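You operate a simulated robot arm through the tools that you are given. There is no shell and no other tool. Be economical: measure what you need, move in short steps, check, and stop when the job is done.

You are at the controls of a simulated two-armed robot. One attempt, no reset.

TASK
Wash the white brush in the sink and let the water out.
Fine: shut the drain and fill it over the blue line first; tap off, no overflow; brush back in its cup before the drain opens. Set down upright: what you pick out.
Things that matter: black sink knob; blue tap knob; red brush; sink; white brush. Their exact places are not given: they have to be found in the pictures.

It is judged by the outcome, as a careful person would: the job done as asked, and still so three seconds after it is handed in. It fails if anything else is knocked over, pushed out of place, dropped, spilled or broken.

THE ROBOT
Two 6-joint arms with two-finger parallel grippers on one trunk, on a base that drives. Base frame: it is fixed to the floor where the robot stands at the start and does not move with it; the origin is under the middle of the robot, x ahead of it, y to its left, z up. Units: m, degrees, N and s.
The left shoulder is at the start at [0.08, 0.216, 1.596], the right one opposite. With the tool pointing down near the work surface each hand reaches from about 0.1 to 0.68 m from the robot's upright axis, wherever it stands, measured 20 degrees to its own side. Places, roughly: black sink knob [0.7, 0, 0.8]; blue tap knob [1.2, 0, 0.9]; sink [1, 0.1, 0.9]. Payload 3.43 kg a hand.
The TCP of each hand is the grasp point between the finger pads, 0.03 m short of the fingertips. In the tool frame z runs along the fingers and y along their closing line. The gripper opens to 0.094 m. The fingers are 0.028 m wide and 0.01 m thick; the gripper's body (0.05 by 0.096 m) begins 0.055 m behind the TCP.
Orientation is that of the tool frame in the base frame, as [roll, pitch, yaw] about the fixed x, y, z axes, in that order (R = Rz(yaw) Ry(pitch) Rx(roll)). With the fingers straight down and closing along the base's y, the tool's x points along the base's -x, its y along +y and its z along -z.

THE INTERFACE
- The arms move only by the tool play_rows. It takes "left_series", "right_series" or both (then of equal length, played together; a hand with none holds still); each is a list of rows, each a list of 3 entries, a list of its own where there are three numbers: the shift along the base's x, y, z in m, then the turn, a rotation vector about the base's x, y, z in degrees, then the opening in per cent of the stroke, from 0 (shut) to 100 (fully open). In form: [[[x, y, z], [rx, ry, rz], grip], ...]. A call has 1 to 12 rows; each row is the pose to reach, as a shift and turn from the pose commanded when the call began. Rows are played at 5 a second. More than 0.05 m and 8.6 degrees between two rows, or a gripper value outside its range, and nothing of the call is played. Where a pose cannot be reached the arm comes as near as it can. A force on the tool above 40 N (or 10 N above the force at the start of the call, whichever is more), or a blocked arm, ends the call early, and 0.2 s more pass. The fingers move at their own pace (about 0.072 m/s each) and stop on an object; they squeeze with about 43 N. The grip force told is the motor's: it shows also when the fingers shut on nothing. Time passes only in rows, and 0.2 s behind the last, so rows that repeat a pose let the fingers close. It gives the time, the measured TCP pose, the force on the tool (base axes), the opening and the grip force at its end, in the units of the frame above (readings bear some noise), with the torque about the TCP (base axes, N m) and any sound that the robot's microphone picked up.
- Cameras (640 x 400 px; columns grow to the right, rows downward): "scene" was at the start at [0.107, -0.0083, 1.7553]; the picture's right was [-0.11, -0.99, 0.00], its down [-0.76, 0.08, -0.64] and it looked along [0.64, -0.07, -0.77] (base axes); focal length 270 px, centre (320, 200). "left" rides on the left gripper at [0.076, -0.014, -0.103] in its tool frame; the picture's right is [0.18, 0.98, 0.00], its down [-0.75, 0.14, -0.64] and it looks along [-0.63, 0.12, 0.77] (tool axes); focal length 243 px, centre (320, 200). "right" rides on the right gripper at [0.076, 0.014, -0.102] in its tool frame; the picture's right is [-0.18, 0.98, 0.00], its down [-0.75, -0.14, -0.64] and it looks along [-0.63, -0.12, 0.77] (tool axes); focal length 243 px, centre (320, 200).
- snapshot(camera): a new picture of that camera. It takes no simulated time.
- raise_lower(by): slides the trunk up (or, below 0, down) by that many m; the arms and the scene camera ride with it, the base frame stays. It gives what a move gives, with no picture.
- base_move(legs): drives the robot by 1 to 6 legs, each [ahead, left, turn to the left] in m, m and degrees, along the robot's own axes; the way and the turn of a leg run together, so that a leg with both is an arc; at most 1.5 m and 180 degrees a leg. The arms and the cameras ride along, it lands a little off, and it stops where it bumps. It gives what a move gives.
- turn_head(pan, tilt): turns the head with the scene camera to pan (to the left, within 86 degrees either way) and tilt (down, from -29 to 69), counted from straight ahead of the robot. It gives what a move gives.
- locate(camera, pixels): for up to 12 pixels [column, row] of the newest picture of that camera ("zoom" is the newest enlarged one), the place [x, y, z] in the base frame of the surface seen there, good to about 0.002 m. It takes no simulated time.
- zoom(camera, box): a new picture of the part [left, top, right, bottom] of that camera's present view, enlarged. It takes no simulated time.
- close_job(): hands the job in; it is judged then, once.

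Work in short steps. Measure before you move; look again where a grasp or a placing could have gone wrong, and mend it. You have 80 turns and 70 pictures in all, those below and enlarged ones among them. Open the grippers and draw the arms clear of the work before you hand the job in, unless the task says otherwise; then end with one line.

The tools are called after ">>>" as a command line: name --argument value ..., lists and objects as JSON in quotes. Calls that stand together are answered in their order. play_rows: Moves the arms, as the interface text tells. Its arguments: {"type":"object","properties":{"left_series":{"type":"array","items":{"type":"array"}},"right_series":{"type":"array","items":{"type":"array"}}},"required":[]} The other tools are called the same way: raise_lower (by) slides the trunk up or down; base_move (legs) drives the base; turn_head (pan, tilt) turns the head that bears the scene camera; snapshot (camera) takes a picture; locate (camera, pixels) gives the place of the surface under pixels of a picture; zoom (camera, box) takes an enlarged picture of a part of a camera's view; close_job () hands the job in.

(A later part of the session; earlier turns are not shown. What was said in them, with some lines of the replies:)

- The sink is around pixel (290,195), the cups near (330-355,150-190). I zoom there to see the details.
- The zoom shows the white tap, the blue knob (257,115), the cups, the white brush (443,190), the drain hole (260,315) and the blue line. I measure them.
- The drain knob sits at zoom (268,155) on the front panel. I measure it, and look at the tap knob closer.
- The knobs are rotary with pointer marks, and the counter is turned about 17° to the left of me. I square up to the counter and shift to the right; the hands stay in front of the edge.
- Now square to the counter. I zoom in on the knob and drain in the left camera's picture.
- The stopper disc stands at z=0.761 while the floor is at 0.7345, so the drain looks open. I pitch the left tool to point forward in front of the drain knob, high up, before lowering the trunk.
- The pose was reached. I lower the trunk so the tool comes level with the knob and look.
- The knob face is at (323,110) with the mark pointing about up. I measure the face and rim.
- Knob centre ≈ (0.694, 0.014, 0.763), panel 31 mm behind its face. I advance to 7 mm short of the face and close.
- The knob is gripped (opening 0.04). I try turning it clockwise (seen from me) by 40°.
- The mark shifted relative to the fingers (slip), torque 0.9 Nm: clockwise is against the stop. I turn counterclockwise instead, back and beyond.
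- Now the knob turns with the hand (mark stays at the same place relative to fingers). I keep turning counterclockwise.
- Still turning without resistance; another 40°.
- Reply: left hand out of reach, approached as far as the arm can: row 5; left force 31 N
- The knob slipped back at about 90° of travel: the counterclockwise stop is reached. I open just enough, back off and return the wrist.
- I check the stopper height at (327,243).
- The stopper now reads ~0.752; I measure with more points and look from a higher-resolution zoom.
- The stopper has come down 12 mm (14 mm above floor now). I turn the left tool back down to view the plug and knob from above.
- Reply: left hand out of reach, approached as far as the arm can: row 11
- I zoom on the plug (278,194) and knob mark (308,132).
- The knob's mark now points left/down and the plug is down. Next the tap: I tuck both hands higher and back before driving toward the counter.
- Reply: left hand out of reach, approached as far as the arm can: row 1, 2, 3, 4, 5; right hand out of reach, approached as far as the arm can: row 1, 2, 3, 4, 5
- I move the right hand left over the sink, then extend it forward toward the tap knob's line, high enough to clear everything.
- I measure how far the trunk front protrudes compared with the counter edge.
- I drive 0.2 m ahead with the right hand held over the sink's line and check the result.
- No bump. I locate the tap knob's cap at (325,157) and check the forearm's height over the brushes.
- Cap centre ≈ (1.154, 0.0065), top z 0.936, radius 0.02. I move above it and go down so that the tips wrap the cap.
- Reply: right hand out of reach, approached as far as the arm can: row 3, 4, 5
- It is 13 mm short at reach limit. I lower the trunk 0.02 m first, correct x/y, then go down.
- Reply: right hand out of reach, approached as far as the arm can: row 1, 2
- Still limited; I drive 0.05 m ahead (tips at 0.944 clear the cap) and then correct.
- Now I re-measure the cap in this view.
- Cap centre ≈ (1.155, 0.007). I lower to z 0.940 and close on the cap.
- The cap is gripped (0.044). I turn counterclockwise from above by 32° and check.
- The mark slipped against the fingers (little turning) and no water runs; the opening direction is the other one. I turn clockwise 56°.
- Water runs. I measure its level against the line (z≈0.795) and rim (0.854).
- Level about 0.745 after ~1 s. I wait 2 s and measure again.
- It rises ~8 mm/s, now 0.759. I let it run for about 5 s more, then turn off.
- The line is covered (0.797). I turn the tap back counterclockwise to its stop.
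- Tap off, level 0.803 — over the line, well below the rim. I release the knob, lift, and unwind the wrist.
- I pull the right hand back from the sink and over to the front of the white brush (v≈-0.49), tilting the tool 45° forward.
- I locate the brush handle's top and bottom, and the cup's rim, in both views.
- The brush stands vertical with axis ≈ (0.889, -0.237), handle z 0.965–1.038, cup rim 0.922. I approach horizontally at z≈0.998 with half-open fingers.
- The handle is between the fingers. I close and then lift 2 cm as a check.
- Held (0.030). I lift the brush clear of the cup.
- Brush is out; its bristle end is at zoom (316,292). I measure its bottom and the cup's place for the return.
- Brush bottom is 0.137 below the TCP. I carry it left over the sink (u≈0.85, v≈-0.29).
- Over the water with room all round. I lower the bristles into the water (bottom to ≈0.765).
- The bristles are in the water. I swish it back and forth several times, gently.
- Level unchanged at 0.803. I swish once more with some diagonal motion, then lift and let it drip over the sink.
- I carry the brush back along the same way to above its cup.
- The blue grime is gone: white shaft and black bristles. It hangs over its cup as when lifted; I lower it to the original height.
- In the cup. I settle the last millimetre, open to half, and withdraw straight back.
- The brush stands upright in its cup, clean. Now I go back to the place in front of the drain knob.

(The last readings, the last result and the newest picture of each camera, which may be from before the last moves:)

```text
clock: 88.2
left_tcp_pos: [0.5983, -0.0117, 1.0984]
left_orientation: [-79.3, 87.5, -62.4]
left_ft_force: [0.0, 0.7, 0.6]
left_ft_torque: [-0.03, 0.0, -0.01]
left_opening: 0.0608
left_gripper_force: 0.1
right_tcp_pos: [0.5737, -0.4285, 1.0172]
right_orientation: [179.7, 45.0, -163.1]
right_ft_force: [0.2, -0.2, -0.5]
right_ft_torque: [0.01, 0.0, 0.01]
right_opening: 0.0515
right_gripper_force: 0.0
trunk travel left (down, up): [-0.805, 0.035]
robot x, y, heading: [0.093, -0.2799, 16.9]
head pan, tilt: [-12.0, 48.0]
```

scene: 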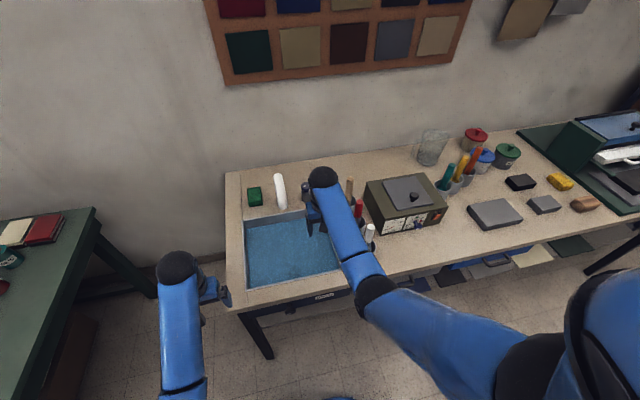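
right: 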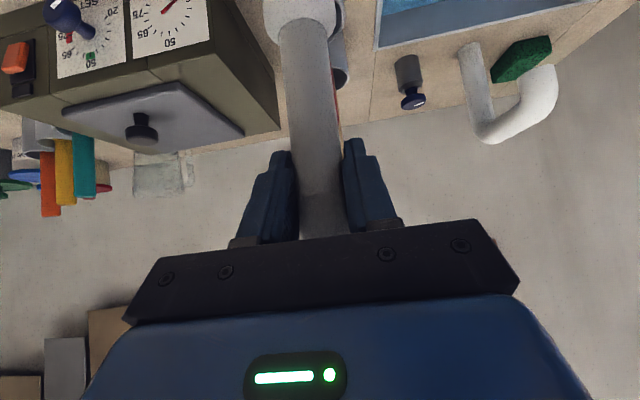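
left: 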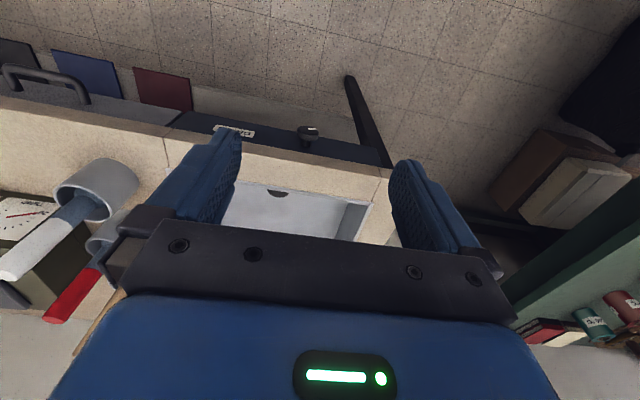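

I lower the trunk to the knob's height and pre-rotate the tool 48° counterclockwise, then look.

>>> raise_lower --by -0.335

>>> play_rows --left_series '[[[0, 0, 0], [-7.6, -2.4, 0], 65], [[0, 0, 0], [-15.3, -4.8, 0], 65], [[0, 0, 0], [-22.9, -7.2, 0], 65], [[0, 0, 0], [-30.5, -9.6, 0], 65], [[0, 0, 0], [-38.2, -12, 0], 65], [[0, 0, 0], [-45.8, -14.4, 0], 65], [[0, 0, 0], [-45.8, -14.4, 0], 65]]'

>>> snapshot --camera "left"

```text
clock: 91.5
left_tcp_pos: [0.5982, -0.0123, 0.7642]
left_orientation: [-78.6, 87.4, -61.5]
left_ft_force: [0.8, 1.1, -0.1]
left_ft_torque: [-0.02, 0.03, -0.02]
left_opening: 0.0609
left_gripper_force: 0.0
right_tcp_pos: [0.5728, -0.4277, 0.6833]
right_orientation: [179.8, 45.1, -163.1]
right_ft_force: [0.7, -0.9, 0.5]
right_ft_torque: [0.05, -0.03, -0.01]
right_opening: 0.0518
right_gripper_force: 0.1
trunk travel left (down, up): [-0.47, 0.37]
robot x, y, heading: [0.0906, -0.2786, 17.2]
head pan, tilt: [-12.0, 48.0]
```

```text
clock: 93.1
left_tcp_pos: [0.599, -0.0111, 0.7652]
left_orientation: [-89.1, 39.2, -71.9]
left_ft_force: [-0.4, 0.6, 0.2]
left_ft_torque: [-0.01, 0.01, 0.02]
left_opening: 0.0611
left_gripper_force: 0.0
right_tcp_pos: [0.5739, -0.4279, 0.6828]
right_orientation: [179.8, 45.0, -163.1]
right_ft_force: [-0.1, 0.6, -1.1]
right_ft_torque: [0.0, 0.01, -0.01]
right_opening: 0.0513
right_gripper_force: 0.0
trunk travel left (down, up): [-0.47, 0.37]
robot x, y, heading: [0.0919, -0.2805, 17.2]
head pan, tilt: [-12.0, 48.0]
```

```text
17 pictures are left
```

left: 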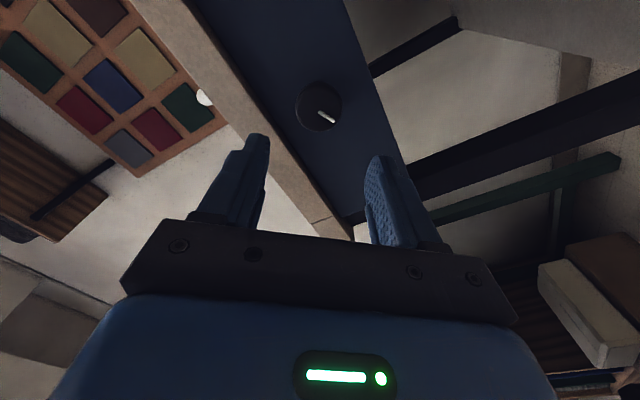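

The knob face is ahead at (318,105). I advance to the same grip place and close.

>>> play_rows --left_series '[[[0.03, 0.008, -0.002], [0, 0, 0], 65], [[0.06, 0.0155, -0.002], [0, 0, 0], 65], [[0.078, 0.02, -0.002], [0, 0, 0], 65], [[0.088, 0.0228, -0.002], [0, 0, 0], 65], [[0.088, 0.0228, -0.002], [0, 0, 0], 40], [[0.088, 0.0228, -0.002], [0, 0, 0], 20], [[0.088, 0.0228, -0.002], [0, 0, 0], 20]]'

>>> snapshot --camera "left"

```text
clock: 94.7
left_tcp_pos: [0.6851, 0.0102, 0.7632]
left_orientation: [-89.1, 39.4, -72.0]
left_ft_force: [3.8, -1.5, 3.0]
left_ft_torque: [-0.09, 0.36, -0.15]
left_opening: 0.0394
left_gripper_force: 44.9
right_tcp_pos: [0.5742, -0.4277, 0.6827]
right_orientation: [179.9, 44.9, -163.1]
right_ft_force: [0.6, -0.4, 0.7]
right_ft_torque: [-0.04, 0.01, -0.01]
right_opening: 0.0518
right_gripper_force: 0.1
trunk travel left (down, up): [-0.47, 0.37]
robot x, y, heading: [0.0883, -0.2767, 16.8]
head pan, tilt: [-12.0, 48.0]
```

```text
16 pictures are left
```

left: 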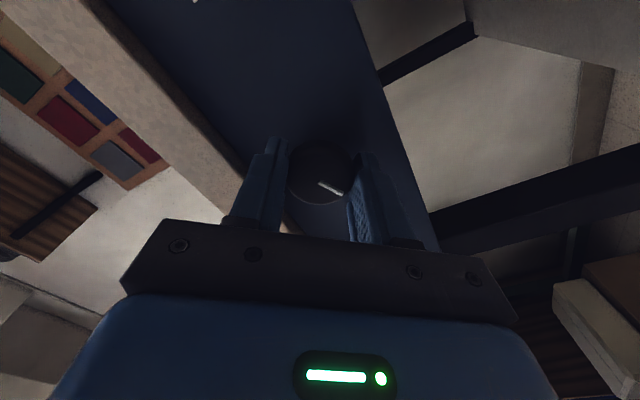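

Gripped; the mark is where it was. I turn clockwise 96° to open the drain.

>>> play_rows --left_series '[[[0, 0, 0], [7.6, 2.4, 0], 20], [[0, 0, 0], [15.3, 4.8, 0], 20], [[0, 0, 0], [22.9, 7.2, 0], 20], [[0, 0, 0], [30.5, 9.6, 0], 20], [[0, 0, 0], [38.2, 12, 0], 20], [[0, 0, 0], [45.8, 14.4, 0], 20], [[0, 0, 0], [53.4, 16.8, 0], 20], [[0, 0, 0], [61.1, 19.2, 0], 20], [[0, 0, 0], [68.7, 21.6, 0], 20], [[0, 0, 0], [76.3, 24, 0], 20], [[0, 0, 0], [84, 26.4, 0], 20], [[0, 0, 0], [91.6, 28.8, 0], 20]]'

>>> snapshot --camera "left"

```text
clock: 97.3
left_tcp_pos: [0.6865, 0.0137, 0.7642]
left_orientation: [90.0, 44.5, 106.9]
left_ft_force: [0.0, 11.8, 2.9]
left_ft_torque: [-0.63, -0.52, 0.32]
left_opening: 0.0396
left_gripper_force: 44.7
right_tcp_pos: [0.5726, -0.4256, 0.6831]
right_orientation: [179.9, 45.0, -163.0]
right_ft_force: [0.2, 0.5, -0.3]
right_ft_torque: [-0.01, -0.03, 0.01]
right_opening: 0.0515
right_gripper_force: 0.1
trunk travel left (down, up): [-0.47, 0.37]
robot x, y, heading: [0.0898, -0.2812, 17.0]
head pan, tilt: [-12.0, 48.0]
```

```text
15 pictures are left
```

left: 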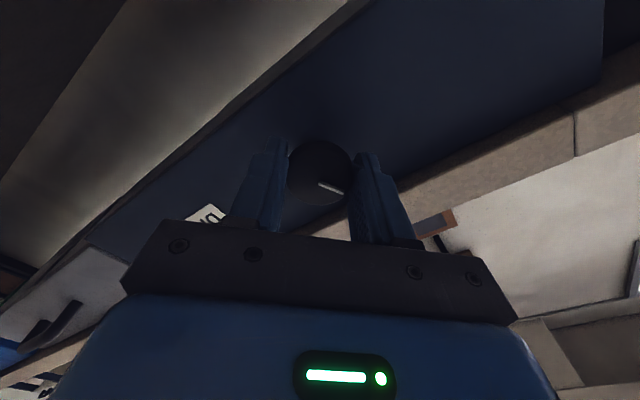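

The knob has turned to its clockwise stop (torque 0.8 Nm). I release, back off, and look at the sink.

>>> play_rows --left_series '[[[0, 0, 0], [0, 0, 0], 65], [[0, 0, 0], [0, 0, 0], 65], [[-0.03, -0.0095, 0], [0, 0, 0], 65], [[-0.07, -0.022, 0], [0, 0, 0], 65], [[-0.11, -0.035, 0], [-7.6, -2.4, 0], 65], [[-0.11, -0.035, 0], [-15.3, -4.8, 0], 65], [[-0.11, -0.035, 0], [-22.9, -7.2, 0], 65], [[-0.11, -0.035, 0], [-30.5, -9.6, 0], 65], [[-0.11, -0.035, 0], [-38.2, -12, 0], 65], [[-0.11, -0.035, 0], [-43, -13.5, 0], 65]]'

>>> raise_lower --by 0.335

>>> turn_head --pan 4 --tilt 46

>>> zoom --camera "scene" --box '[240, 130, 440, 270]'

```text
clock: 99.5
left_tcp_pos: [0.5754, -0.0228, 0.763]
left_orientation: [28.4, 89.5, 45.2]
left_ft_force: [-0.1, -0.2, -0.4]
left_ft_torque: [-0.02, 0.02, 0.01]
left_opening: 0.0611
left_gripper_force: 0.0
right_tcp_pos: [0.5728, -0.4265, 0.6835]
right_orientation: [179.7, 45.0, -163.1]
right_ft_force: [-0.4, 0.0, -0.1]
right_ft_torque: [0.01, 0.01, -0.01]
right_opening: 0.0517
right_gripper_force: 0.1
trunk travel left (down, up): [-0.47, 0.37]
robot x, y, heading: [0.0943, -0.2787, 17.1]
head pan, tilt: [-12.0, 48.0]
```

```text
clock: 102.8
left_tcp_pos: [0.5754, -0.0234, 1.1]
left_orientation: [39.3, 89.4, 56.2]
left_ft_force: [-0.3, 0.1, 0.6]
left_ft_torque: [0.0, -0.01, 0.01]
left_opening: 0.0612
left_gripper_force: 0.0
right_tcp_pos: [0.5742, -0.4276, 1.0188]
right_orientation: [179.8, 45.0, -163.1]
right_ft_force: [0.5, -0.5, -0.5]
right_ft_torque: [-0.01, -0.01, 0.02]
right_opening: 0.0515
right_gripper_force: 0.1
trunk travel left (down, up): [-0.805, 0.035]
robot x, y, heading: [0.0927, -0.2816, 16.8]
head pan, tilt: [-12.0, 48.0]
```

```text
clock: 103.5
left_tcp_pos: [0.5753, -0.0238, 1.0991]
left_orientation: [39.3, 89.4, 56.3]
left_ft_force: [0.3, 0.4, 0.5]
left_ft_torque: [0.02, 0.01, -0.01]
left_opening: 0.061
left_gripper_force: 0.0
right_tcp_pos: [0.5733, -0.4271, 1.0179]
right_orientation: [179.8, 45.1, -163.1]
right_ft_force: [-0.1, -0.7, -1.4]
right_ft_torque: [-0.01, -0.01, -0.02]
right_opening: 0.0515
right_gripper_force: 0.0
trunk travel left (down, up): [-0.805, 0.035]
robot x, y, heading: [0.0934, -0.2776, 17.0]
head pan, tilt: [4.0, 46.0]
```

```text
2.86 times, centred on (340, 200) of scene
```

zoom: 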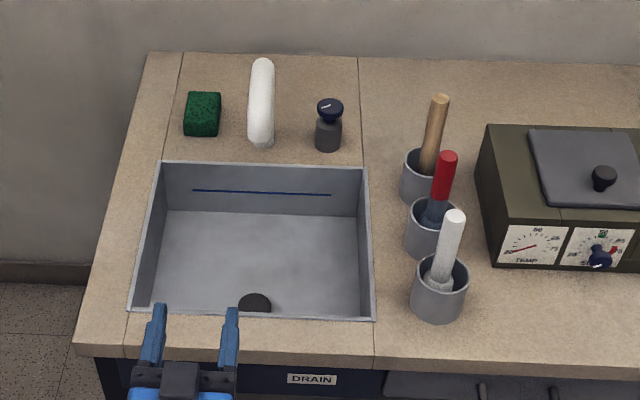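

The sink is empty, the plug is raised, the tap is off and the clean brush stands in its cup. I open the grippers and back away.

>>> play_rows --left_series '[[[0, 0, 0], [0, 0, 0], 100], [[0, 0, 0], [0, 0, 0], 100], [[0, 0, 0], [0, 0, 0], 100]]' --right_series '[[[0, 0, 0], [0, 0, 0], 100], [[0, 0, 0], [0, 0, 0], 100], [[0, 0, 0], [0, 0, 0], 100]]'

>>> base_move --legs '[[-0.12, 0, 0]]'

>>> snapshot --camera "scene"

```text
clock: 104.3
left_tcp_pos: [0.5765, -0.0229, 1.0984]
left_orientation: [39.1, 89.4, 56.0]
left_ft_force: [0.1, 0.1, -1.0]
left_ft_torque: [-0.02, 0.0, -0.01]
left_opening: 0.0941
left_gripper_force: 0.0
right_tcp_pos: [0.5734, -0.4266, 1.018]
right_orientation: [179.9, 45.0, -163.2]
right_ft_force: [0.4, 0.4, -1.0]
right_ft_torque: [-0.02, -0.02, -0.02]
right_opening: 0.094
right_gripper_force: 0.0
trunk travel left (down, up): [-0.805, 0.035]
robot x, y, heading: [0.0885, -0.2774, 17.0]
head pan, tilt: [4.0, 46.0]
```

```text
clock: 105.6
left_tcp_pos: [0.4674, -0.0561, 1.0971]
left_orientation: [56.5, 89.5, 73.7]
left_ft_force: [0.1, -0.5, 0.2]
left_ft_torque: [-0.02, -0.01, 0.03]
left_opening: 0.0941
left_gripper_force: 0.0
right_tcp_pos: [0.4657, -0.4586, 1.0162]
right_orientation: [179.8, 44.8, -163.2]
right_ft_force: [-0.1, 1.7, 0.0]
right_ft_torque: [-0.02, 0.02, 0.03]
right_opening: 0.0941
right_gripper_force: 0.1
trunk travel left (down, up): [-0.805, 0.035]
robot x, y, heading: [-0.0235, -0.3114, 17.1]
head pan, tilt: [4.0, 46.0]
```

```text
13 pictures are left
```

scene: 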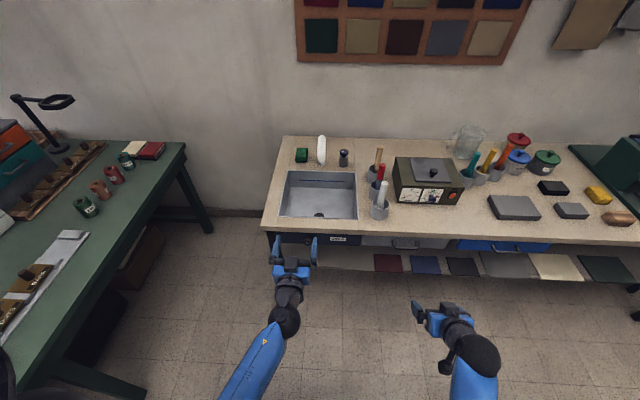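

Everything is in place and both hands are clear of the counter; I hand the job in.

>>> close_job

```text
The job is handed in.
```

The white brush was washed in the filled sink and stands clean and upright in its cup; the tap is off, nothing overflowed, and the drain was opened last, so the sink is now empty.
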